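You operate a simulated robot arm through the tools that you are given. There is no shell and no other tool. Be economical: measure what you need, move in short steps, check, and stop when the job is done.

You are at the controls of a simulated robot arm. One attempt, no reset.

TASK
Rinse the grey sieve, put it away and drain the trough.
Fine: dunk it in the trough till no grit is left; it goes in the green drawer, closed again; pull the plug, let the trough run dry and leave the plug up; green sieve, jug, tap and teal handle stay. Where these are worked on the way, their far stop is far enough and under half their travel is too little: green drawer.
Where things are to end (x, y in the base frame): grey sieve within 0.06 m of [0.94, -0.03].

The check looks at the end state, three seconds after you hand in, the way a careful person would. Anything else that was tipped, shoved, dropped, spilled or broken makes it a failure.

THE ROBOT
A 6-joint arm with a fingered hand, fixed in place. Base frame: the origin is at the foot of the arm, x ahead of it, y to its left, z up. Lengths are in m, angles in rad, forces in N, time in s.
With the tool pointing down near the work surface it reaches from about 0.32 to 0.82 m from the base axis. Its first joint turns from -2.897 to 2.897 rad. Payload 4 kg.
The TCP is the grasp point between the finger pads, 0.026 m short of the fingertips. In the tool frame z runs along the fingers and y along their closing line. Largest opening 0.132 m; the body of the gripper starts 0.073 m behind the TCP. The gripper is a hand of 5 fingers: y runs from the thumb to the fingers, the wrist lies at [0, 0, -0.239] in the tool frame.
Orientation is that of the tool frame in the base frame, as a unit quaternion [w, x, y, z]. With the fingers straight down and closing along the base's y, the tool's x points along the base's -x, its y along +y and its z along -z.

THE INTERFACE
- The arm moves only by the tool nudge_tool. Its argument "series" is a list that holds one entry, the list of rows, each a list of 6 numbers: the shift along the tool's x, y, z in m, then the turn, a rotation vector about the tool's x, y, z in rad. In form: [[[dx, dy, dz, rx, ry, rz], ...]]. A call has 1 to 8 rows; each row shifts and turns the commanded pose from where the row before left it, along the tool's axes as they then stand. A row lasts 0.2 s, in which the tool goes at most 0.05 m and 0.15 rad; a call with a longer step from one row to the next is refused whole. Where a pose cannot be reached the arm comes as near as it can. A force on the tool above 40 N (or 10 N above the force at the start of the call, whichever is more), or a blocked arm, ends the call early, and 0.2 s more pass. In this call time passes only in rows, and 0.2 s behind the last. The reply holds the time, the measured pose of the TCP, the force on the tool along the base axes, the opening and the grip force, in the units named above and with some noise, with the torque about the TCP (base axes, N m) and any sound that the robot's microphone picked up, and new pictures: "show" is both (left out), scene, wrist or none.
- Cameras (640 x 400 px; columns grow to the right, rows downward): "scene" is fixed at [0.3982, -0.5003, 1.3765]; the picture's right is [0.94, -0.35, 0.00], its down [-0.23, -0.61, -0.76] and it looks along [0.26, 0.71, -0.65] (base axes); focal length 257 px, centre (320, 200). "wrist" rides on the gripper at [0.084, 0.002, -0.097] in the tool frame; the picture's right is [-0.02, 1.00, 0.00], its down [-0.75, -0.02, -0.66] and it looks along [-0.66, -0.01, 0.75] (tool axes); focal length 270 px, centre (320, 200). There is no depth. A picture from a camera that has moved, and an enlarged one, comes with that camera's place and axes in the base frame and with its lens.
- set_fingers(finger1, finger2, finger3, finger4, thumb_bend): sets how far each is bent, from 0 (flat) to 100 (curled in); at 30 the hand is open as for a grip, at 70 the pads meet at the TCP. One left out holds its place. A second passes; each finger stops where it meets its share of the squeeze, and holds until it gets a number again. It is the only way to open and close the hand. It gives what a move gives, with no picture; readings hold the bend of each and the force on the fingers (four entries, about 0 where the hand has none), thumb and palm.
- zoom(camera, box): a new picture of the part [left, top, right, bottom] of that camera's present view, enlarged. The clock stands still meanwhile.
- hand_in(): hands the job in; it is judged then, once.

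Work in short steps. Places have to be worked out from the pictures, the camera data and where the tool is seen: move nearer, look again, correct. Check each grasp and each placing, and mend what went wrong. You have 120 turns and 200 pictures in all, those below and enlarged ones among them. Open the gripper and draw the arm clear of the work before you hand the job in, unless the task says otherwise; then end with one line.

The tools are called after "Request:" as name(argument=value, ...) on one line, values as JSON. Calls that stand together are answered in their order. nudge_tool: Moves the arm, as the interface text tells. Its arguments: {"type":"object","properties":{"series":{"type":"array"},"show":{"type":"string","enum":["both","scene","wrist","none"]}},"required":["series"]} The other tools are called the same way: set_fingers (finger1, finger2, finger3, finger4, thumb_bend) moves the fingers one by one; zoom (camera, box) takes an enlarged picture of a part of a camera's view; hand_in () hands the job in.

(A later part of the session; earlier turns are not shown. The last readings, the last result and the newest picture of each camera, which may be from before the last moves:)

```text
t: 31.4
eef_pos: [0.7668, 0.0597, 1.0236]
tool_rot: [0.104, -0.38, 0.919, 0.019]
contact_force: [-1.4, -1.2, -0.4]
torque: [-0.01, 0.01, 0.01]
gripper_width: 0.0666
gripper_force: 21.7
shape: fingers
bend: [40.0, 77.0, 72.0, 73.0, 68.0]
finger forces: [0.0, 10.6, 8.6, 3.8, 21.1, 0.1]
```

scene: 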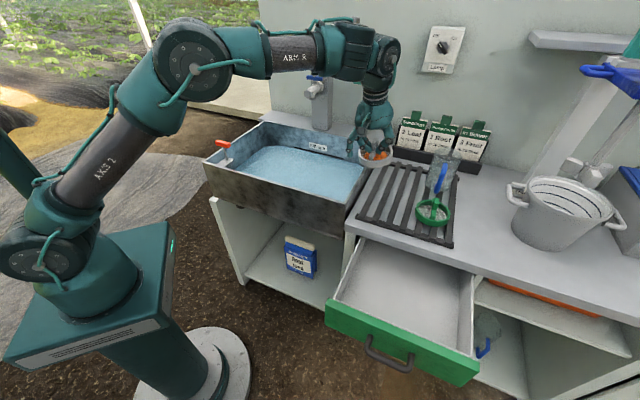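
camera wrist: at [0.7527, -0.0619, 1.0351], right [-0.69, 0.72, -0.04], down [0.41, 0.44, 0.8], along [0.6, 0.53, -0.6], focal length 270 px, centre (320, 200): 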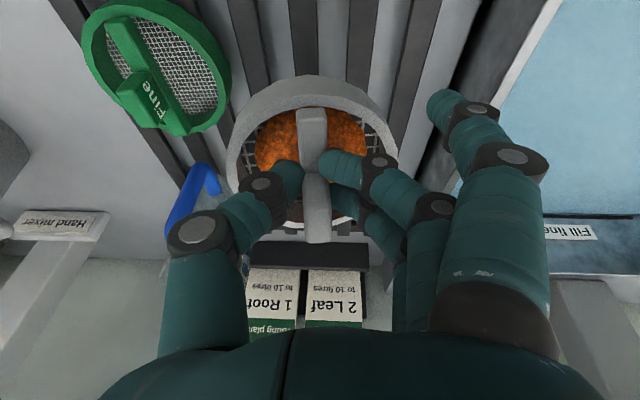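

It clears the rim by about 0.08 m. I carry it to the middle of the trough.

Request:
nudge_tool(series=[[[-0.009, 0.043, 0, 0, 0, 0], [-0.009, 0.043, 0, 0, 0, 0], [-0.009, 0.043, 0, 0, 0, 0], [-0.009, 0.043, 0, 0, 0, 0], [-0.009, 0.043, 0, 0, 0, 0], [-0.009, 0.043, 0, 0, 0, 0], [-0.009, 0.043, 0, 0, 0, 0]]], show="both")

```text
t: 33.0
eef_pos: [0.5991, 0.3188, 1.0227]
tool_rot: [0.103, -0.379, 0.92, 0.017]
contact_force: [0.5, -0.5, -0.6]
torque: [0.01, 0.03, 0.0]
gripper_width: 0.0668
gripper_force: 21.8
shape: fingers
bend: [40.0, 77.0, 72.0, 73.0, 69.0]
finger forces: [0.0, 10.1, 8.7, 3.8, 21.0, 0.0]
camera wrist: at [0.5233, 0.2512, 1.0995], right [-0.69, 0.72, -0.04], down [0.41, 0.44, 0.8], along [0.6, 0.53, -0.6], focal length 270 px, centre (320, 200)
```

scene: 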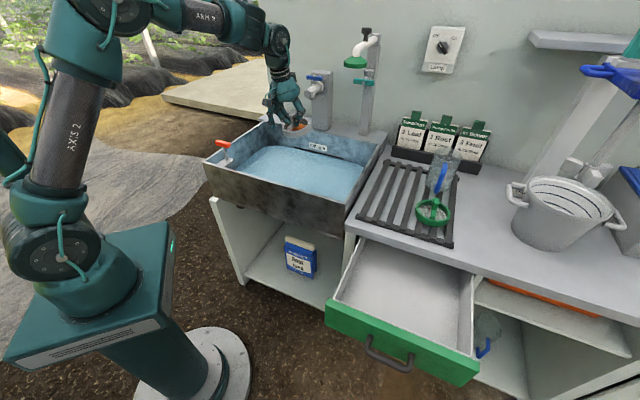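
wrist: 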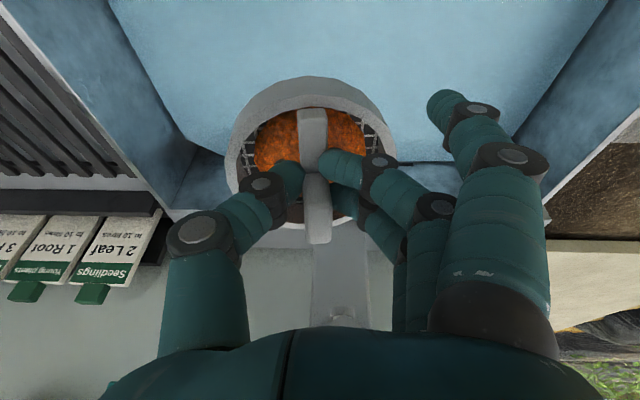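

I lower it toward the water in steps.

Request:
nudge_tool(series=[[[0.008, 0.0014, 0.039, 0, 0, 0], [0.008, 0.0014, 0.039, 0, 0, 0], [0.008, 0.0014, 0.039, 0, 0, 0], [0.008, 0.0014, 0.039, 0, 0, 0]]], show="both")

```text
t: 34.0
eef_pos: [0.6025, 0.3187, 0.8648]
tool_rot: [0.105, -0.38, 0.919, 0.019]
contact_force: [-0.7, -0.4, -0.5]
torque: [-0.02, 0.0, -0.02]
gripper_width: 0.0667
gripper_force: 21.9
shape: fingers
bend: [40.0, 77.0, 72.0, 73.0, 69.0]
finger forces: [0.1, 10.1, 8.7, 3.6, 20.9, 0.0]
camera wrist: at [0.5253, 0.2507, 0.9411], right [-0.69, 0.72, -0.04], down [0.41, 0.44, 0.8], along [0.6, 0.53, -0.6], focal length 270 px, centre (320, 200)
```

scene: 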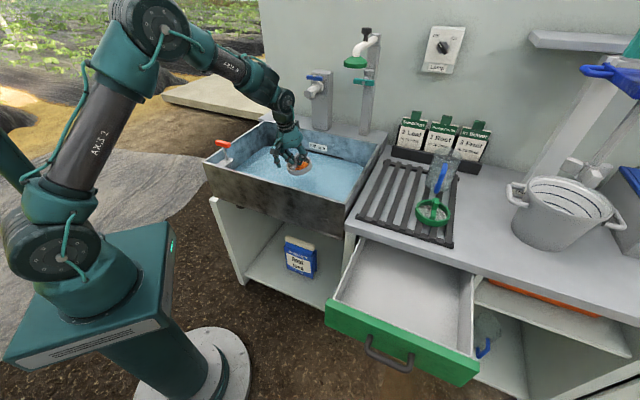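
wrist: 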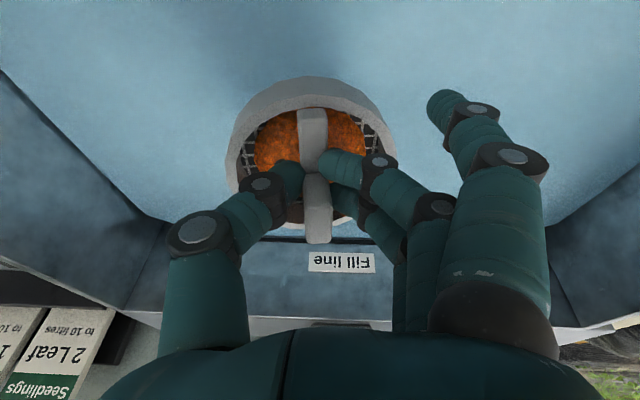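

The sieve is just above the water. I lower it further in small steps, watching the force.

Request:
nudge_tool(series=[[[0.006, 0.001, 0.0295, 0, 0, 0], [0.006, 0.001, 0.0295, 0, 0, 0]]], show="both")

```text
t: 34.6
eef_pos: [0.6019, 0.3184, 0.8062]
tool_rot: [0.105, -0.381, 0.919, 0.018]
contact_force: [-0.3, -0.1, 0.3]
torque: [-0.01, 0.03, -0.01]
gripper_width: 0.0669
gripper_force: 21.9
shape: fingers
bend: [40.0, 77.0, 72.0, 73.0, 69.0]
finger forces: [0.0, 9.9, 8.7, 3.7, 21.0, 0.1]
camera wrist: at [0.5258, 0.251, 0.8828], right [-0.69, 0.72, -0.04], down [0.41, 0.44, 0.8], along [0.6, 0.53, -0.6], focal length 270 px, centre (320, 200)
```

scene: 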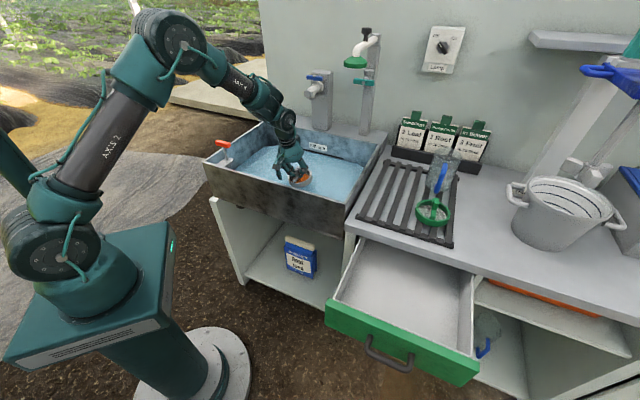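
wrist: 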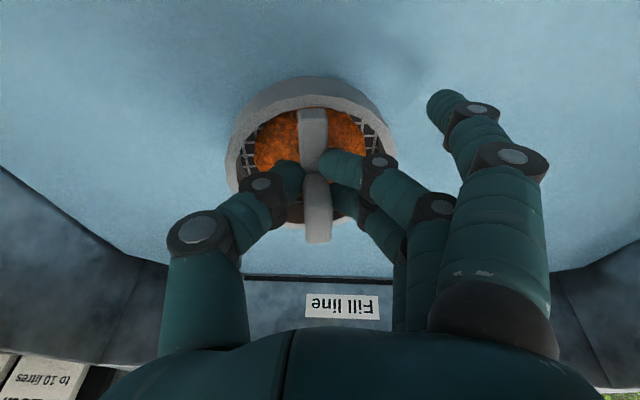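

It's still above the surface, so I continue down.

Request:
nudge_tool(series=[[[0.005, 0.001, 0.0245, 0, 0, 0], [0.005, 0.001, 0.0245, 0, 0, 0]]], show="both")

Request:
zoom(camera="scene", box=[240, 100, 368, 200])

```text
t: 35.2
eef_pos: [0.6049, 0.3199, 0.7564]
tool_rot: [0.105, -0.38, 0.919, 0.018]
contact_force: [2.5, 0.2, 8.1]
torque: [-0.08, 0.18, -0.02]
gripper_width: 0.0677
gripper_force: 26.5
shape: fingers
bend: [40.0, 79.0, 73.0, 73.0, 69.0]
finger forces: [0.0, 18.1, 7.2, 3.1, 23.8, 0.0]
camera wrist: at [0.5277, 0.2514, 0.8332], right [-0.69, 0.72, -0.04], down [0.41, 0.44, 0.8], along [0.6, 0.53, -0.6], focal length 270 px, centre (320, 200)
```

scene: 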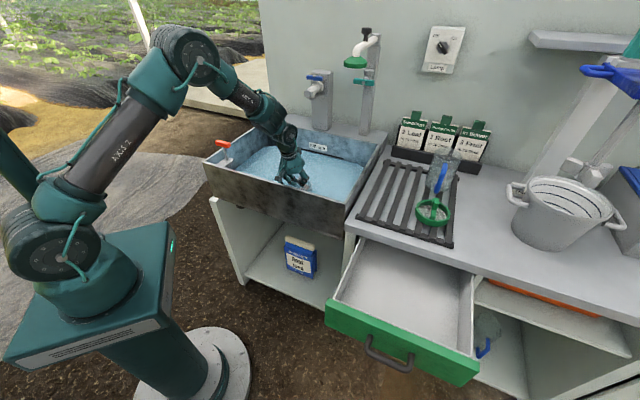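
wrist: 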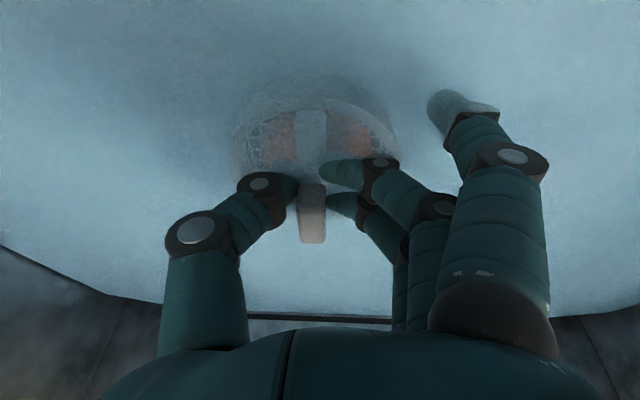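

```text
4.00 times, centred on (304, 150) of scene
camera zoom: at [0.3982, -0.5003, 1.3765], right [0.94, -0.35, 0.0], down [-0.23, -0.61, -0.76], along [0.26, 0.71, -0.65], focal length 1027 px, centre (384, 400)
```

zoom: 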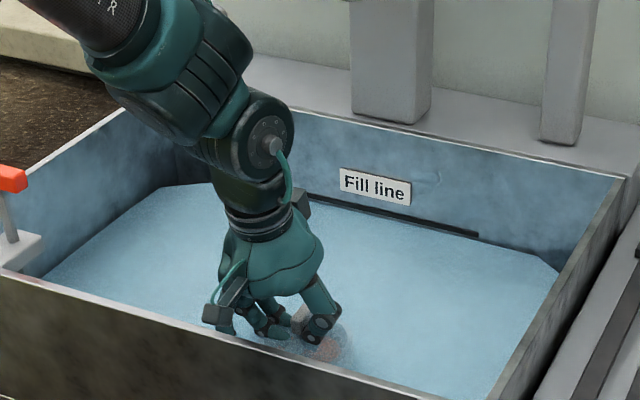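

The sieve is submerged and just touching the bottom (8 N). I raise it 1.2 cm and swish it side to side under water.

Request:
nudge_tool(series=[[[-0.002, 0, -0.012, 0, 0, 0], [0, 0.03, 0.001, 0, 0, 0], [0, -0.03, -0.001, 0, 0, 0], [0, -0.03, -0.001, 0, 0, 0], [0, 0.03, 0.001, 0, 0, 0], [0, 0.03, 0.001, 0, 0, 0], [0, -0.03, -0.001, 0, 0, 0], [0, 0, 0, 0, 0, 0]]], show="wrist")

```text
t: 37.0
eef_pos: [0.5996, 0.3168, 0.7666]
tool_rot: [0.105, -0.38, 0.919, 0.018]
contact_force: [-0.1, 0.5, -0.6]
torque: [0.0, 0.01, 0.0]
gripper_width: 0.0669
gripper_force: 19.8
shape: fingers
bend: [40.0, 77.0, 72.0, 74.0, 69.0]
finger forces: [0.0, 8.7, 8.9, 3.2, 19.5, 0.0]
camera wrist: at [0.5228, 0.2492, 0.8442], right [-0.69, 0.72, -0.04], down [0.41, 0.44, 0.8], along [0.6, 0.53, -0.6], focal length 270 px, centre (320, 200)
```

wrist: 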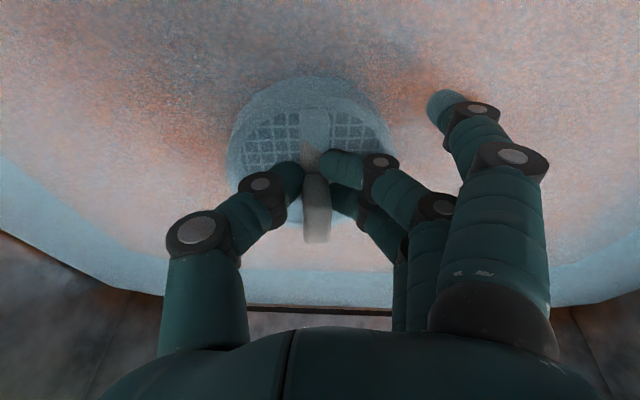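

The grit is washing out. I swish once more for safety, then lift and inspect.

Request:
nudge_tool(series=[[[0, 0.03, 0.001, 0, 0, 0], [0, -0.03, -0.001, 0, 0, 0], [0, -0.03, -0.001, 0, 0, 0], [0, 0.03, 0.001, 0, 0, 0], [0, 0.03, 0.001, 0, 0, 0], [0, -0.03, -0.001, 0, 0, 0]]], show="none")

Request:
nudge_tool(series=[[[-0.004, -0.0007, -0.0196, 0, 0, 0], [-0.004, -0.0007, -0.0196, 0, 0, 0], [-0.004, -0.0007, -0.0196, 0, 0, 0], [-0.004, -0.0007, -0.0196, 0, 0, 0], [-0.004, -0.0007, -0.0196, 0, 0, 0]]], show="both")

Request:
zoom(camera="wrist", box=[220, 60, 412, 260])

```text
t: 38.4
eef_pos: [0.5991, 0.3182, 0.7676]
tool_rot: [0.105, -0.38, 0.919, 0.019]
contact_force: [-1.1, -0.1, -0.7]
torque: [0.0, 0.03, -0.03]
gripper_width: 0.0669
gripper_force: 20.2
shape: fingers
bend: [40.0, 77.0, 72.0, 74.0, 69.0]
finger forces: [0.0, 8.5, 8.9, 3.2, 19.6, 0.1]
```

```text
t: 39.6
eef_pos: [0.6008, 0.3177, 0.8671]
tool_rot: [0.103, -0.38, 0.919, 0.018]
contact_force: [-0.3, -1.1, -0.5]
torque: [0.0, 0.01, 0.02]
gripper_width: 0.067
gripper_force: 20.8
shape: fingers
bend: [40.0, 77.0, 72.0, 74.0, 69.0]
finger forces: [0.0, 8.5, 8.9, 3.3, 19.5, 0.0]
camera wrist: at [0.5243, 0.2505, 0.945], right [-0.69, 0.72, -0.04], down [0.41, 0.44, 0.8], along [0.6, 0.53, -0.6], focal length 270 px, centre (320, 200)
```

scene: 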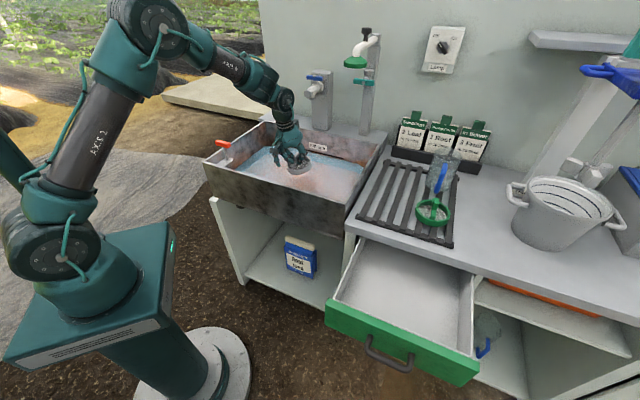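
wrist: 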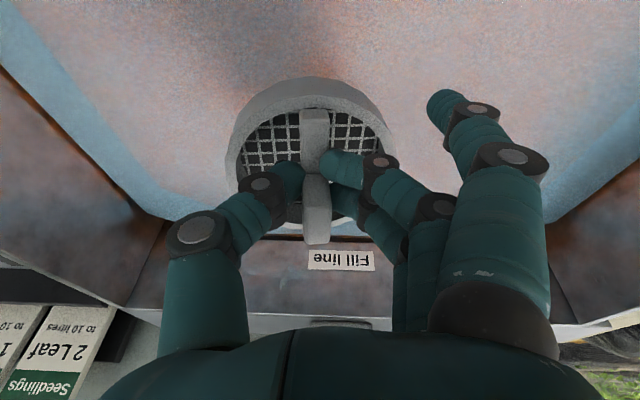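

```text
2.00 times, centred on (316, 160) of wrist
camera zoom: at [0.5243, 0.2505, 0.945], right [-0.69, 0.72, -0.04], down [0.41, 0.44, 0.8], along [0.6, 0.53, -0.6], focal length 541 px, centre (328, 280)
```

zoom: 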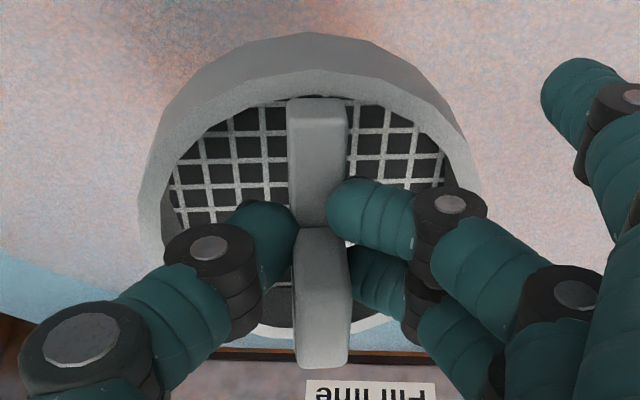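

The sieve is clean, with bare mesh everywhere. I lift and pause over the trough to drip, then carry it toward the drawer.

Request:
nudge_tool(series=[[[-0.007, -0.001, -0.034, 0, 0, 0], [-0.007, -0.001, -0.034, 0, 0, 0], [-0.007, -0.001, -0.034, 0, 0, 0], [-0.007, -0.001, -0.034, 0, 0, 0], [0, 0, 0, 0, 0, 0], [0, 0, 0, 0, 0, 0], [0, 0, 0, 0, 0, 0], [0, 0, 0, 0, 0, 0]]], show="none")

Request:
nudge_tool(series=[[[0.0218, -0.0406, -0.0044, 0, 0, 0], [0.0218, -0.0406, -0.0044, 0, 0, 0], [0.0218, -0.0406, -0.0044, 0, 0, 0], [0.0218, -0.0406, -0.0044, 0, 0, 0], [0.0218, -0.0406, -0.0044, 0, 0, 0], [0.0218, -0.0406, -0.0044, 0, 0, 0]]], show="none")

Request:
nudge_tool(series=[[[0.0218, -0.0406, -0.0044, 0, 0, 0], [0.0218, -0.0406, -0.0044, 0, 0, 0], [0.0218, -0.0406, -0.0044, 0, 0, 0], [0.0218, -0.0406, -0.0044, 0, 0, 0], [0.0218, -0.0406, -0.0044, 0, 0, 0], [0.0218, -0.0406, -0.0044, 0, 0, 0]]], show="both")

```text
t: 41.4
eef_pos: [0.5961, 0.3193, 1.0073]
tool_rot: [0.103, -0.381, 0.919, 0.018]
contact_force: [0.1, 0.3, 0.1]
torque: [0.01, 0.03, -0.01]
gripper_width: 0.0668
gripper_force: 19.3
shape: fingers
bend: [40.0, 77.0, 72.0, 74.0, 69.0]
finger forces: [0.0, 8.4, 9.0, 3.1, 19.6, 0.0]
```

```text
t: 42.8
eef_pos: [0.6745, 0.055, 1.0182]
tool_rot: [0.104, -0.381, 0.919, 0.018]
contact_force: [-0.2, 0.8, -0.9]
torque: [-0.04, 0.02, -0.01]
gripper_width: 0.0667
gripper_force: 20.0
shape: fingers
bend: [40.0, 77.0, 72.0, 74.0, 69.0]
finger forces: [0.0, 8.6, 8.9, 3.2, 19.5, 0.0]
```

```text
t: 44.2
eef_pos: [0.7412, -0.2086, 1.0224]
tool_rot: [0.103, -0.381, 0.919, 0.018]
contact_force: [-0.2, -0.3, -0.8]
torque: [0.05, 0.01, -0.02]
gripper_width: 0.0666
gripper_force: 20.1
shape: fingers
bend: [40.0, 77.0, 72.0, 74.0, 69.0]
finger forces: [0.0, 8.6, 8.9, 3.0, 19.5, 0.0]
out of reach, approached as far as the arm can: row 6
camera wrist: at [0.6665, -0.2753, 1.0991], right [-0.69, 0.72, -0.04], down [0.41, 0.44, 0.8], along [0.6, 0.53, -0.6], focal length 270 px, centre (320, 200)
```

scene: 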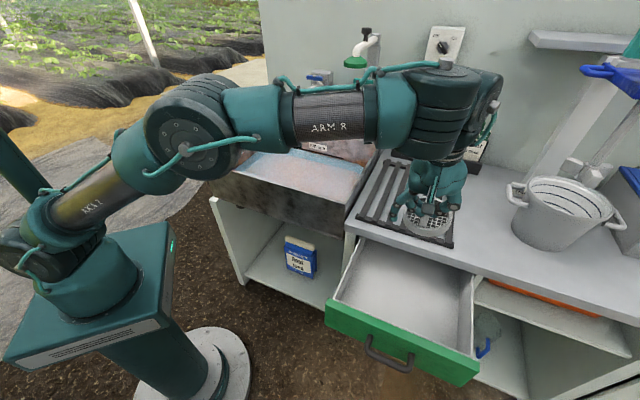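
wrist: 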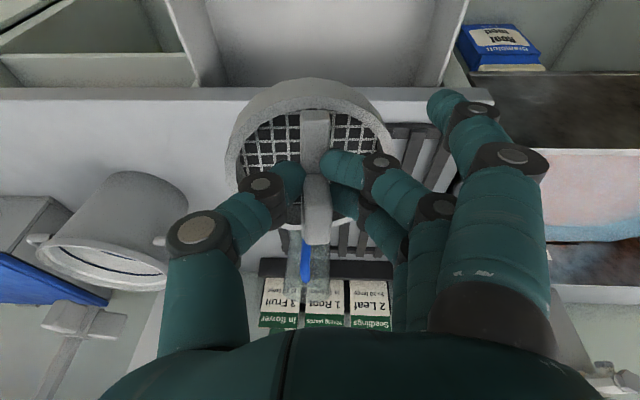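

The sieve centre sits about 0.02 m further inward than the TCP. With the drawer shift of (-0.186, -0.184), the TCP should go to about (0.736, -0.225). I correct and descend.

Request:
nudge_tool(series=[[[0.0145, -0.008, -0.003, 0, 0, 0], [0.008, 0.0014, 0.039, 0, 0, 0], [0.008, 0.0014, 0.039, 0, 0, 0], [0.008, 0.0014, 0.039, 0, 0, 0], [0.005, 0.001, 0.025, 0, 0, 0]]], show="both")

```text
t: 45.4
eef_pos: [0.7384, -0.2251, 0.8793]
tool_rot: [0.105, -0.381, 0.918, 0.019]
contact_force: [0.4, -1.4, -0.6]
torque: [-0.01, -0.02, 0.0]
gripper_width: 0.0669
gripper_force: 19.6
shape: fingers
bend: [40.0, 77.0, 72.0, 74.0, 69.0]
finger forces: [0.1, 8.6, 9.0, 2.9, 19.5, 0.0]
camera wrist: at [0.6622, -0.2925, 0.9561], right [-0.69, 0.72, -0.04], down [0.41, 0.44, 0.8], along [0.6, 0.53, -0.6], focal length 270 px, centre (320, 200)
```

scene: 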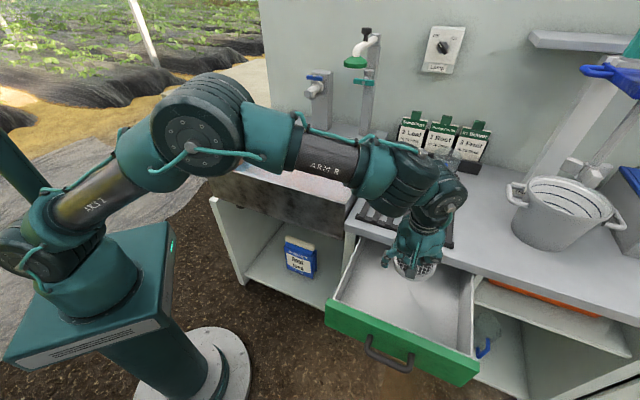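
wrist: 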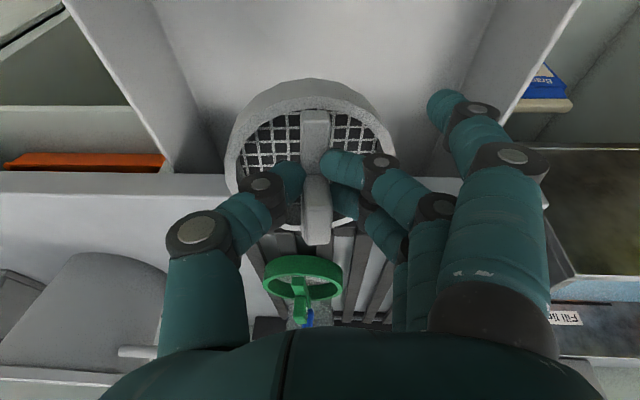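

There's about 0.05 m of clearance to the counter edge. I continue down into the drawer.

Request:
nudge_tool(series=[[[0.006, 0.001, 0.0295, 0, 0, 0], [0.006, 0.001, 0.0295, 0, 0, 0], [0.004, 0.0007, 0.0196, 0, 0, 0]]], show="both")

```text
t: 46.2
eef_pos: [0.7402, -0.2252, 0.799]
tool_rot: [0.105, -0.38, 0.919, 0.018]
contact_force: [-0.2, 0.4, 0.3]
torque: [-0.01, 0.02, -0.02]
gripper_width: 0.0667
gripper_force: 19.7
shape: fingers
bend: [40.0, 77.0, 72.0, 74.0, 69.0]
finger forces: [0.0, 8.6, 9.0, 2.9, 19.5, 0.1]
camera wrist: at [0.6638, -0.2927, 0.8754], right [-0.69, 0.72, -0.04], down [0.41, 0.44, 0.8], along [0.6, 0.53, -0.6], focal length 270 px, centre (320, 200)
```

scene: 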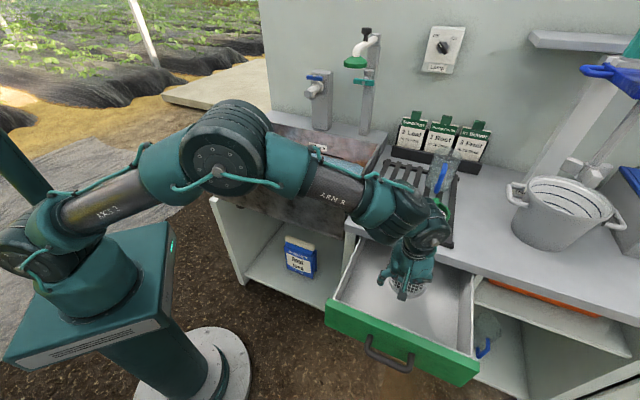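
wrist: 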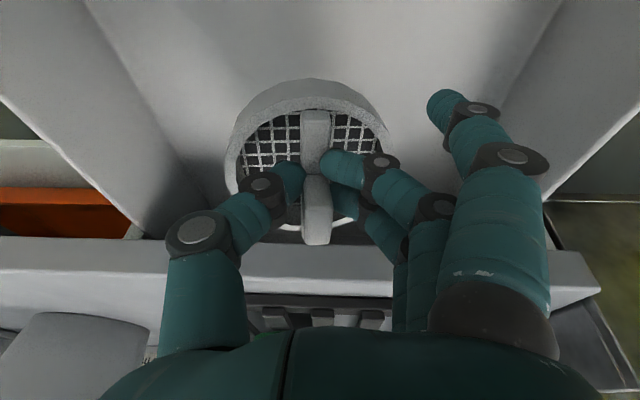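

It's inside the drawer walls and not yet touching. I go down in smaller steps.

Request:
nudge_tool(series=[[[0.003, 0.0005, 0.0147, 0, 0, 0], [0.003, 0.0005, 0.0147, 0, 0, 0]]], show="wrist")

```text
t: 46.8
eef_pos: [0.7411, -0.2228, 0.7682]
tool_rot: [0.104, -0.381, 0.919, 0.018]
contact_force: [-1.0, 0.2, -0.4]
torque: [0.02, 0.02, 0.04]
gripper_width: 0.0666
gripper_force: 20.1
shape: fingers
bend: [40.0, 77.0, 72.0, 74.0, 69.0]
finger forces: [0.1, 8.6, 9.0, 2.7, 19.4, 0.0]
camera wrist: at [0.6644, -0.2915, 0.8456], right [-0.69, 0.72, -0.04], down [0.41, 0.44, 0.8], along [0.6, 0.53, -0.6], focal length 270 px, centre (320, 200)
```

wrist: 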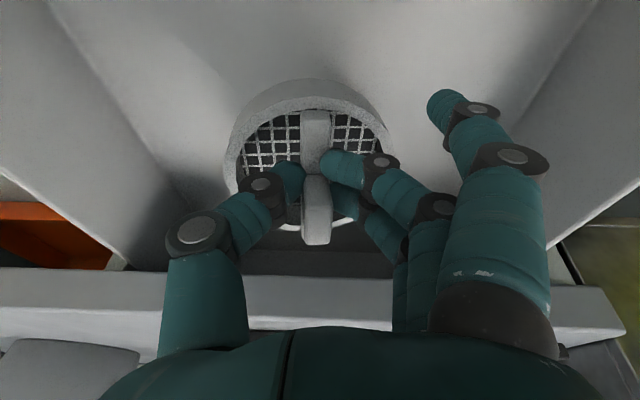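

Request:
nudge_tool(series=[[[0.002, 0.0003, 0.0098, 0, 0, 0], [0.002, 0.0003, 0.0098, 0, 0, 0]]], show="wrist")

```text
t: 47.4
eef_pos: [0.7419, -0.224, 0.7494]
tool_rot: [0.104, -0.38, 0.919, 0.018]
contact_force: [0.1, 0.5, -1.3]
torque: [0.0, -0.01, 0.0]
gripper_width: 0.0667
gripper_force: 19.9
shape: fingers
bend: [40.0, 77.0, 72.0, 74.0, 69.0]
finger forces: [0.0, 8.7, 9.0, 2.7, 19.5, 0.1]
camera wrist: at [0.6655, -0.2915, 0.8258], right [-0.69, 0.72, -0.04], down [0.41, 0.44, 0.8], along [0.6, 0.53, -0.6], focal length 270 px, centre (320, 200)
```

wrist: 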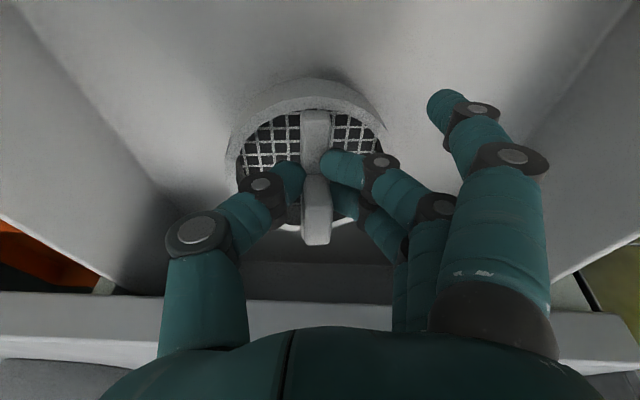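

There's no contact yet, so I keep easing down.

Request:
nudge_tool(series=[[[0.0016, 0.0003, 0.0078, 0, 0, 0], [0.0016, 0.0003, 0.0078, 0, 0, 0]]], show="wrist")

```text
t: 48.0
eef_pos: [0.7418, -0.2241, 0.7321]
tool_rot: [0.105, -0.38, 0.919, 0.017]
contact_force: [0.1, 0.0, -0.7]
torque: [0.01, 0.01, 0.04]
gripper_width: 0.0667
gripper_force: 19.5
shape: fingers
bend: [40.0, 77.0, 72.0, 74.0, 69.0]
finger forces: [0.0, 8.5, 8.9, 2.8, 19.4, 0.0]
camera wrist: at [0.665, -0.2914, 0.8094], right [-0.69, 0.72, -0.04], down [0.41, 0.44, 0.8], along [0.6, 0.53, -0.6], focal length 270 px, centre (320, 200)
```

wrist: 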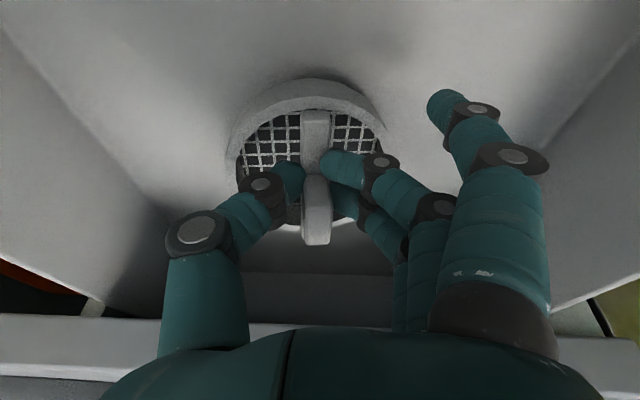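

Request:
nudge_tool(series=[[[0.0016, 0.0003, 0.0078, 0, 0, 0], [0.0016, 0.0003, 0.0078, 0, 0, 0], [0.001, 0.0002, 0.005, 0, 0, 0]]], show="wrist")

```text
t: 48.8
eef_pos: [0.7436, -0.2257, 0.7144]
tool_rot: [0.107, -0.381, 0.918, 0.017]
contact_force: [-1.5, 1.5, 22.9]
torque: [-0.18, 0.16, -0.02]
gripper_width: 0.0675
gripper_force: 29.5
shape: fingers
bend: [40.0, 80.0, 73.0, 74.0, 69.0]
finger forces: [0.0, 21.8, 9.4, 2.9, 24.1, 0.0]
camera wrist: at [0.6661, -0.292, 0.7907], right [-0.69, 0.72, -0.05], down [0.41, 0.44, 0.8], along [0.6, 0.53, -0.6], focal length 270 px, centre (320, 200)
```

wrist: 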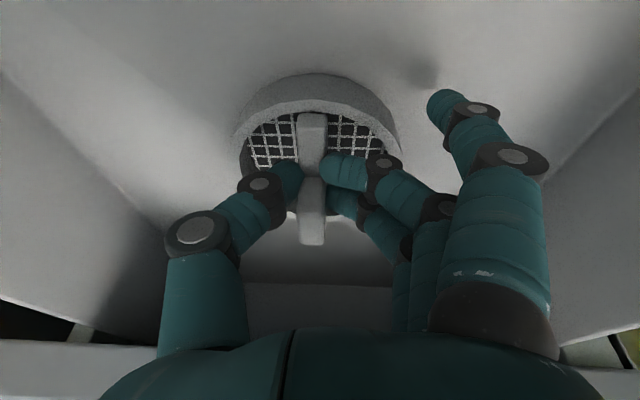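

It touched the floor at TCP 0.714. I back off 5 mm and release.

Request:
nudge_tool(series=[[[-0.001, -0.0002, -0.005, 0, 0, 0]]], show="none")

Request:
set_fingers(finger1=40, finger2=50, finger3=50, finger4=50, thumb_bend=50)

Request:
zoom(camera="wrist", box=[180, 60, 500, 260])

```text
t: 49.2
eef_pos: [0.7413, -0.2247, 0.7154]
tool_rot: [0.104, -0.38, 0.919, 0.018]
contact_force: [0.9, -1.7, 6.2]
torque: [-0.2, 0.14, 0.07]
gripper_width: 0.0676
gripper_force: 24.8
shape: fingers
bend: [40.0, 80.0, 73.0, 74.0, 69.0]
finger forces: [0.0, 15.9, 8.6, 2.9, 23.0, 0.0]
```

```text
t: 50.2
eef_pos: [0.742, -0.2245, 0.7175]
tool_rot: [0.105, -0.38, 0.919, 0.017]
contact_force: [2.4, -2.5, 21.7]
torque: [0.41, 0.34, -0.03]
gripper_width: 0.0899
gripper_force: 10.2
shape: fingers
bend: [40.0, 71.0, 53.0, 50.0, 50.0]
finger forces: [0.1, 11.0, 10.0, 0.1, 0.0, 0.0]
```

```text
2.00 times, centred on (340, 160) of wrist
camera zoom: at [0.6657, -0.2918, 0.7938], right [-0.69, 0.72, -0.04], down [0.41, 0.44, 0.8], along [0.6, 0.53, -0.6], focal length 541 px, centre (280, 280)
```

zoom: 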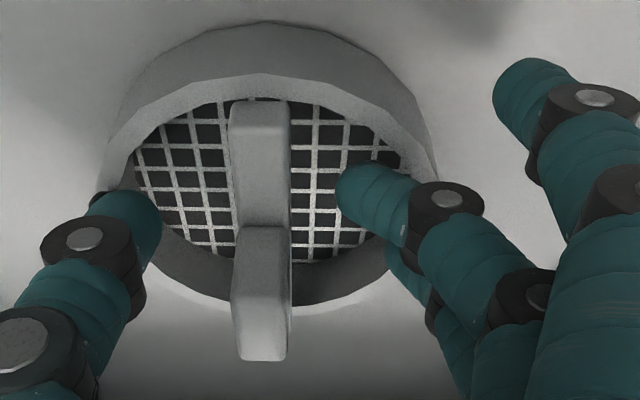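

The block is free, but fingers 2 and 3 press the rim from inside. I relax them slightly inward, then lift straight up.

Request:
set_fingers(finger2=73, finger3=60)

Request:
nudge_tool(series=[[[-0.002, -0.0003, -0.0098, 0, 0, 0], [-0.003, -0.0005, -0.0147, 0, 0, 0], [-0.004, -0.0007, -0.0196, 0, 0, 0]]], show="wrist")

```text
t: 51.2
eef_pos: [0.7419, -0.2246, 0.7167]
tool_rot: [0.105, -0.381, 0.919, 0.018]
contact_force: [-3.8, 5.3, 15.9]
torque: [0.64, 0.28, 0.09]
gripper_width: 0.0912
gripper_force: 8.7
shape: fingers
bend: [40.0, 72.0, 58.0, 50.0, 50.0]
finger forces: [0.0, 1.1, 15.4, 0.0, 1.1, 0.1]
```

```text
t: 52.0
eef_pos: [0.7414, -0.2248, 0.761]
tool_rot: [0.105, -0.38, 0.919, 0.018]
contact_force: [0.7, 0.3, -0.4]
torque: [0.01, -0.01, -0.01]
gripper_width: 0.0909
gripper_force: 0.0
shape: fingers
bend: [40.0, 73.0, 60.0, 50.0, 50.0]
finger forces: [0.0, 0.0, 0.0, 0.0, 0.0, 0.0]
camera wrist: at [0.6646, -0.2925, 0.8376], right [-0.69, 0.72, -0.04], down [0.41, 0.44, 0.8], along [0.6, 0.53, -0.6], focal length 270 px, centre (320, 200)
```

wrist: 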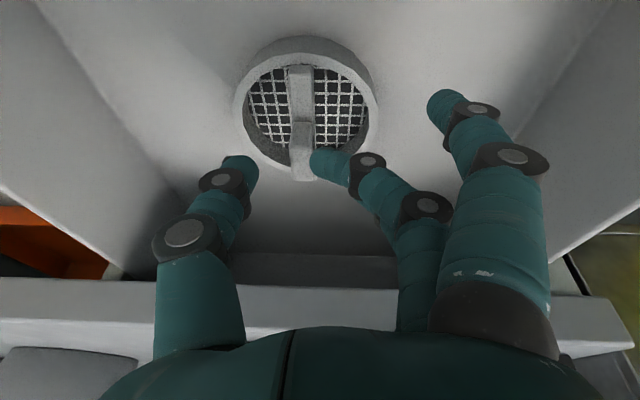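

The sieve lies flat at about (0.761, -0.226), which is (0.947, -0.04) once the drawer closes, so it's on target. I lift out and move in front of the drawer.

Request:
nudge_tool(series=[[[-0.008, -0.0014, -0.039, 0, 0, 0], [-0.008, -0.0014, -0.039, 0, 0, 0], [-0.008, -0.0014, -0.039, 0, 0, 0], [-0.008, -0.0014, -0.039, 0, 0, 0], [0.045, 0, -0.0092, 0, 0, 0], [0.045, 0, -0.0092, 0, 0, 0], [0.045, 0, -0.0092, 0, 0, 0], [0.045, 0, -0.0092, 0, 0, 0]]], show="none")

Request:
nudge_tool(series=[[[0.045, 0, -0.0092, 0, 0, 0], [0.045, 0, -0.0092, 0, 0, 0]]], show="none")

Request:
set_fingers(finger1=70, finger2=70, finger3=70, finger4=70, thumb_bend=70)

Request:
nudge_tool(series=[[[0.008, 0.0014, 0.039, 0, 0, 0], [0.008, 0.0014, 0.039, 0, 0, 0]]], show="both")

```text
t: 53.8
eef_pos: [0.6111, -0.351, 0.9195]
tool_rot: [0.105, -0.382, 0.918, 0.018]
contact_force: [0.0, 0.0, 0.5]
torque: [0.03, 0.0, 0.05]
gripper_width: 0.0911
gripper_force: 0.0
shape: fingers
bend: [40.0, 73.0, 60.0, 50.0, 50.0]
finger forces: [0.0, 0.0, 0.1, 0.0, 0.0, 0.0]
```

```text
t: 54.4
eef_pos: [0.544, -0.4189, 0.9168]
tool_rot: [0.105, -0.381, 0.918, 0.018]
contact_force: [0.4, -0.4, -1.1]
torque: [-0.02, -0.01, 0.0]
gripper_width: 0.0912
gripper_force: 0.0
shape: fingers
bend: [40.0, 73.0, 60.0, 50.0, 50.0]
finger forces: [0.0, 0.0, 0.0, 0.0, 0.0, 0.0]
```

```text
t: 55.4
eef_pos: [0.5428, -0.4189, 0.9181]
tool_rot: [0.105, -0.38, 0.919, 0.018]
contact_force: [0.3, -0.1, -0.6]
torque: [0.0, 0.0, -0.03]
gripper_width: 0.0244
gripper_force: 0.0
shape: fingers
bend: [70.0, 70.0, 70.0, 70.0, 70.0]
finger forces: [0.1, 0.0, 0.0, 0.1, 0.0, 0.0]
```

```text
t: 56.0
eef_pos: [0.5442, -0.418, 0.8393]
tool_rot: [0.104, -0.379, 0.919, 0.018]
contact_force: [0.7, -1.0, 1.0]
torque: [0.01, 0.0, 0.03]
gripper_width: 0.0246
gripper_force: 0.1
shape: fingers
bend: [70.0, 70.0, 70.0, 70.0, 70.0]
finger forces: [0.0, 0.0, 0.1, 0.1, 0.0, 0.1]
camera wrist: at [0.4677, -0.4856, 0.9159], right [-0.69, 0.72, -0.04], down [0.41, 0.44, 0.8], along [0.6, 0.53, -0.6], focal length 270 px, centre (320, 200)
```

scene: 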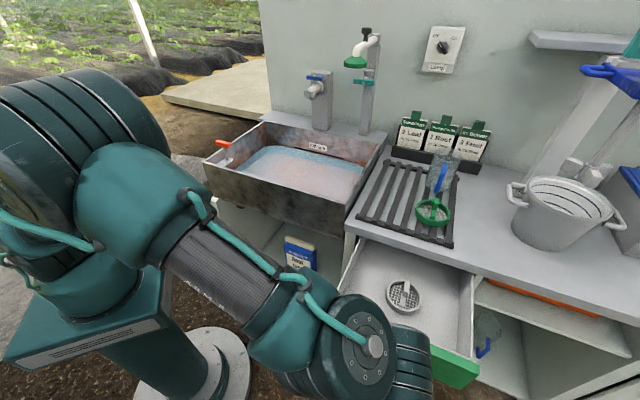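
wrist: 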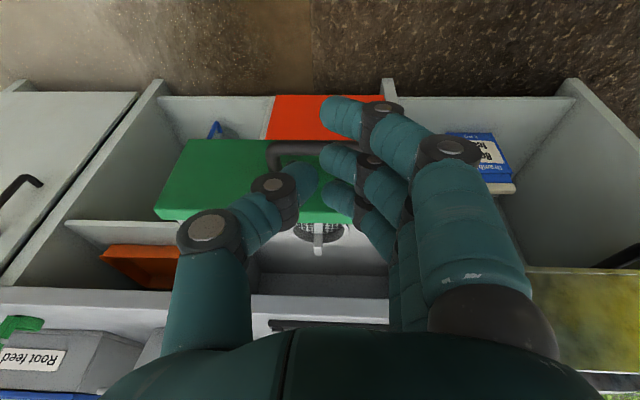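

The handle is about 0.09 m ahead of the fist. I lower to handle height and begin pushing inward.

Request:
nudge_tool(series=[[[0.0068, 0.001, 0.0325, 0, 0, 0], [0.0068, 0.001, 0.0325, 0, 0, 0], [0.0068, 0.001, 0.0325, 0, 0, 0], [0.0068, 0.001, 0.0325, 0, 0, 0]]], show="none")

Request:
nudge_tool(series=[[[-0.0196, 0, 0.004, 0, 0, 0], [-0.0196, 0, 0.004, 0, 0, 0], [-0.0196, 0, 0.004, 0, 0, 0], [-0.0196, 0, 0.004, 0, 0, 0]]], show="both")

```text
t: 57.0
eef_pos: [0.5481, -0.4184, 0.7055]
tool_rot: [0.104, -0.38, 0.919, 0.018]
contact_force: [-0.6, 1.0, -0.2]
torque: [0.01, 0.02, -0.01]
gripper_width: 0.0248
gripper_force: 0.0
shape: fingers
bend: [70.0, 70.0, 70.0, 70.0, 70.0]
finger forces: [0.1, 0.1, 0.1, 0.1, 0.1, 0.0]
```

```text
t: 58.0
eef_pos: [0.6028, -0.3617, 0.707]
tool_rot: [0.104, -0.38, 0.919, 0.018]
contact_force: [-0.2, 0.1, 0.3]
torque: [0.04, 0.02, 0.01]
gripper_width: 0.0246
gripper_force: 0.0
shape: fingers
bend: [70.0, 70.0, 70.0, 70.0, 70.0]
finger forces: [0.1, 0.1, 0.0, 0.0, 0.0, 0.0]
camera wrist: at [0.527, -0.4297, 0.7838], right [-0.69, 0.72, -0.04], down [0.41, 0.44, 0.8], along [0.6, 0.53, -0.6], focal length 270 px, centre (320, 200)
```

scene: 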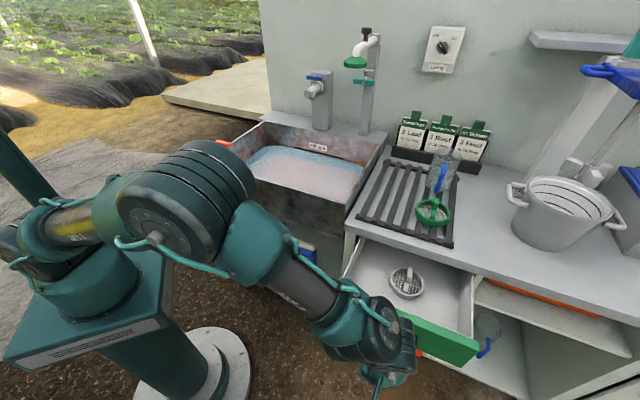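
wrist: 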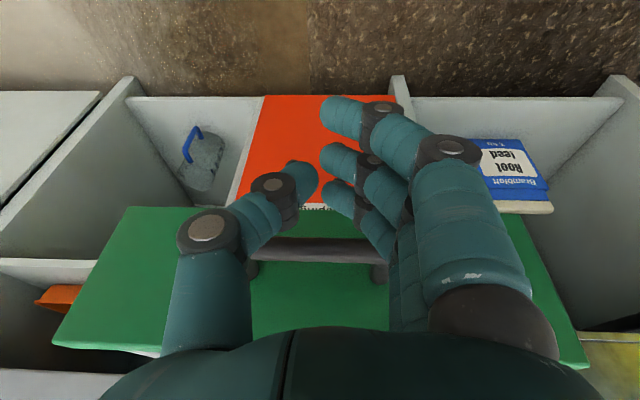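

The drawer is sliding in with low force. I keep pushing slowly.

Request:
nudge_tool(series=[[[-0.0196, 0, 0.004, 0, 0, 0], [-0.0196, 0, 0.004, 0, 0, 0], [-0.0196, 0, 0.004, 0, 0, 0], [-0.0196, 0, 0.004, 0, 0, 0], [-0.0196, 0, 0.004, 0, 0, 0], [-0.0196, 0, 0.004, 0, 0, 0], [-0.0196, 0, 0.004, 0, 0, 0], [-0.0196, 0, 0.004, 0, 0, 0]]], show="both")

```text
t: 59.8
eef_pos: [0.7148, -0.2497, 0.7089]
tool_rot: [0.105, -0.38, 0.919, 0.017]
contact_force: [0.0, -0.6, -0.4]
torque: [0.02, -0.01, 0.03]
gripper_width: 0.0245
gripper_force: 0.0
shape: fingers
bend: [70.0, 70.0, 70.0, 70.0, 70.0]
finger forces: [0.0, 0.0, 0.0, 0.0, 0.1, 0.0]
camera wrist: at [0.6389, -0.3169, 0.7852], right [-0.69, 0.72, -0.04], down [0.41, 0.44, 0.8], along [0.6, 0.53, -0.6], focal length 270 px, centre (320, 200)
```

scene: 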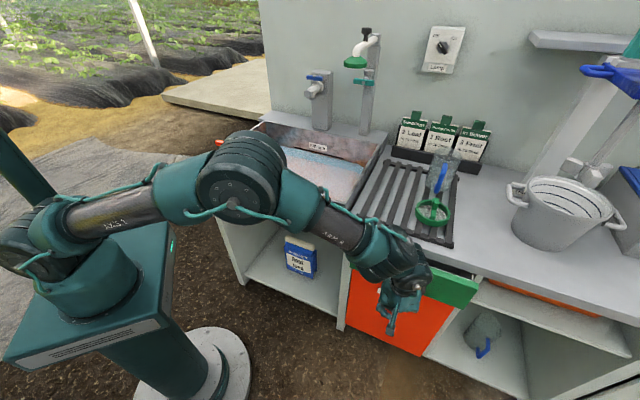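
wrist: 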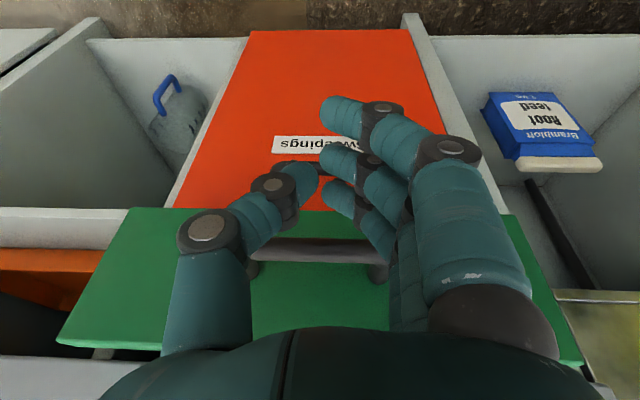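

Request:
nudge_tool(series=[[[-0.0147, 0, 0.003, 0, 0, 0], [-0.0147, 0, 0.003, 0, 0, 0], [-0.0147, 0, 0.003, 0, 0, 0], [-0.0118, 0, 0.0024, 0, 0, 0]]], show="both")

```text
t: 60.8
eef_pos: [0.7566, -0.2111, 0.7092]
tool_rot: [0.105, -0.38, 0.919, 0.018]
contact_force: [-0.6, -0.6, 0.7]
torque: [0.0, 0.0, 0.0]
gripper_width: 0.0245
gripper_force: 0.1
shape: fingers
bend: [70.0, 70.0, 70.0, 70.0, 70.0]
finger forces: [0.0, 0.0, 0.0, 0.0, 0.0, 0.1]
camera wrist: at [0.6802, -0.278, 0.7865], right [-0.69, 0.72, -0.04], down [0.41, 0.44, 0.8], along [0.6, 0.53, -0.6], focal length 270 px, centre (320, 200)
```

scene: 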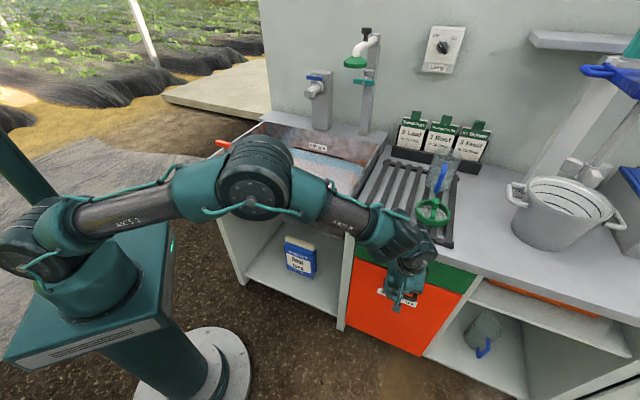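
wrist: 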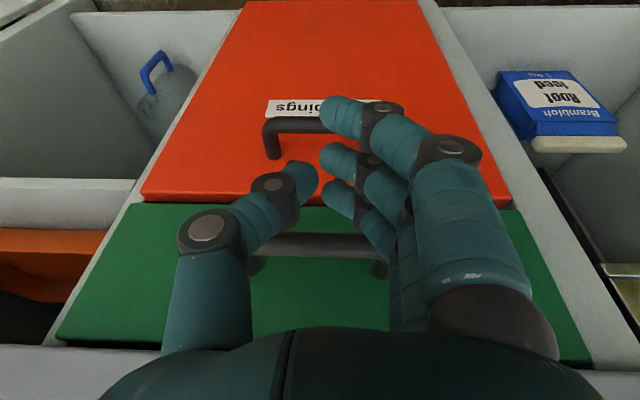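

Nearly closed. I push on gently until it meets the stop.

Request:
nudge_tool(series=[[[-0.0069, 0, 0.0014, 0, 0, 0], [-0.0069, 0, 0.0014, 0, 0, 0], [-0.0069, 0, 0.0014, 0, 0, 0]]], show="both")

Request:
zoom(camera="scene", box=[330, 220, 490, 320])

```text
t: 61.5
eef_pos: [0.7628, -0.2061, 0.7076]
tool_rot: [0.099, -0.375, 0.922, 0.019]
contact_force: [-10.9, -8.2, 4.7]
torque: [0.17, -0.02, 0.31]
gripper_width: 0.0242
gripper_force: 6.4
shape: fingers
bend: [70.0, 70.0, 70.0, 71.0, 70.0]
finger forces: [0.0, 0.1, 0.0, 12.6, 0.0, 0.0]
stopped in row 3: the force on the tool passed its limit at 48 N (the readings are from after the stop); the commanded pose is now the measured one
camera wrist: at [0.6866, -0.2726, 0.7852], right [-0.68, 0.73, -0.03], down [0.43, 0.44, 0.79], along [0.59, 0.53, -0.61], focal length 270 px, centre (320, 200)
```

scene: 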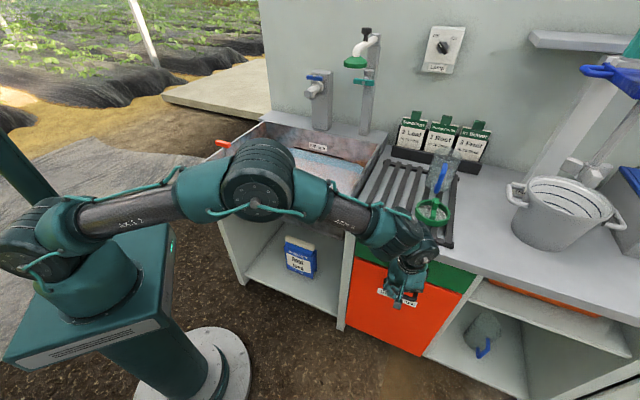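
wrist: 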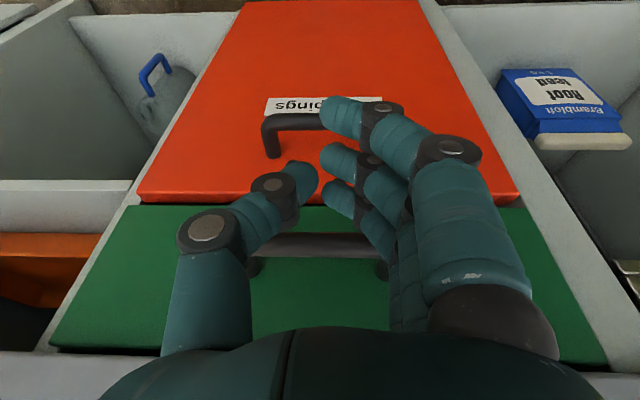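

```text
4.00 times, centred on (410, 270) of scene
camera zoom: at [0.3982, -0.5003, 1.3765], right [0.94, -0.35, 0.0], down [-0.23, -0.61, -0.76], along [0.26, 0.71, -0.65], focal length 1027 px, centre (-40, -80)
```

zoom: 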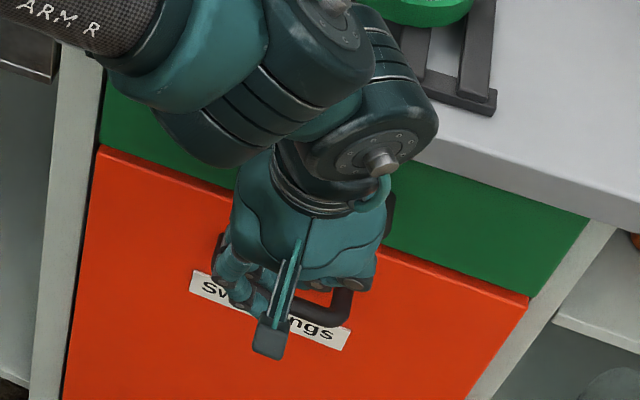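

The drawer hit its stop and is flush. I back straight out and rise.

Request:
nudge_tool(series=[[[0.039, 0, -0.008, 0, 0, 0], [0.039, 0, -0.008, 0, 0, 0], [0.039, 0, -0.008, 0, 0, 0], [-0.008, -0.0014, -0.045, 0, 0, 0], [-0.008, -0.0014, -0.045, 0, 0, 0], [-0.008, -0.0014, -0.045, 0, 0, 0], [-0.008, -0.0014, -0.045, 0, 0, 0], [-0.008, -0.0014, -0.045, 0, 0, 0]]], show="scene")

Request:
zoom(camera="scene", box=[330, 220, 490, 320])

Request:
zoom(camera="scene", box=[190, 110, 286, 170])

```text
t: 63.3
eef_pos: [0.6708, -0.2898, 0.9361]
tool_rot: [0.099, -0.376, 0.921, 0.02]
contact_force: [-0.5, -0.7, 0.5]
torque: [0.04, -0.04, 0.0]
gripper_width: 0.0245
gripper_force: 0.0
shape: fingers
bend: [70.0, 70.0, 70.0, 70.0, 70.0]
finger forces: [0.0, 0.0, 0.0, 0.0, 0.0, 0.0]
```

scene: 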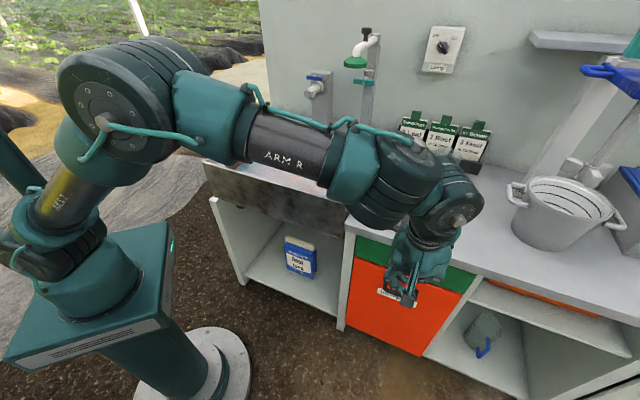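

```text
4.00 times, centred on (410, 270) of scene
camera zoom: at [0.3982, -0.5003, 1.3765], right [0.94, -0.35, 0.0], down [-0.23, -0.61, -0.76], along [0.26, 0.71, -0.65], focal length 1027 px, centre (-40, -80)
```

zoom: 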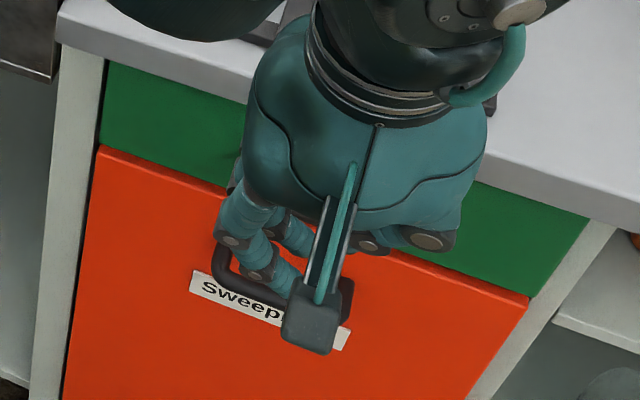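

```text
6.67 times, centred on (238, 140) of scene
camera zoom: at [0.3982, -0.5003, 1.3765], right [0.94, -0.35, 0.0], down [-0.23, -0.61, -0.76], along [0.26, 0.71, -0.65], focal length 1712 px, centre (867, 600)
```

zoom: 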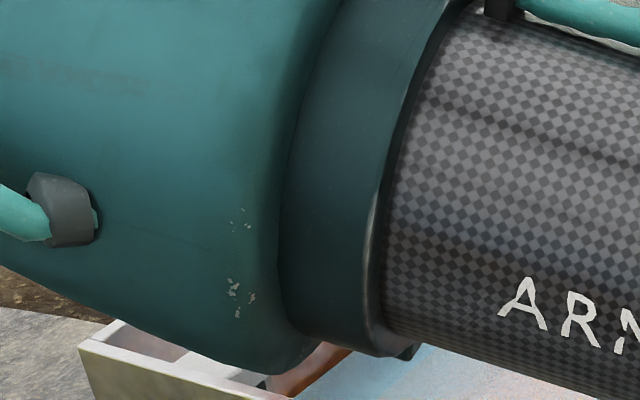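

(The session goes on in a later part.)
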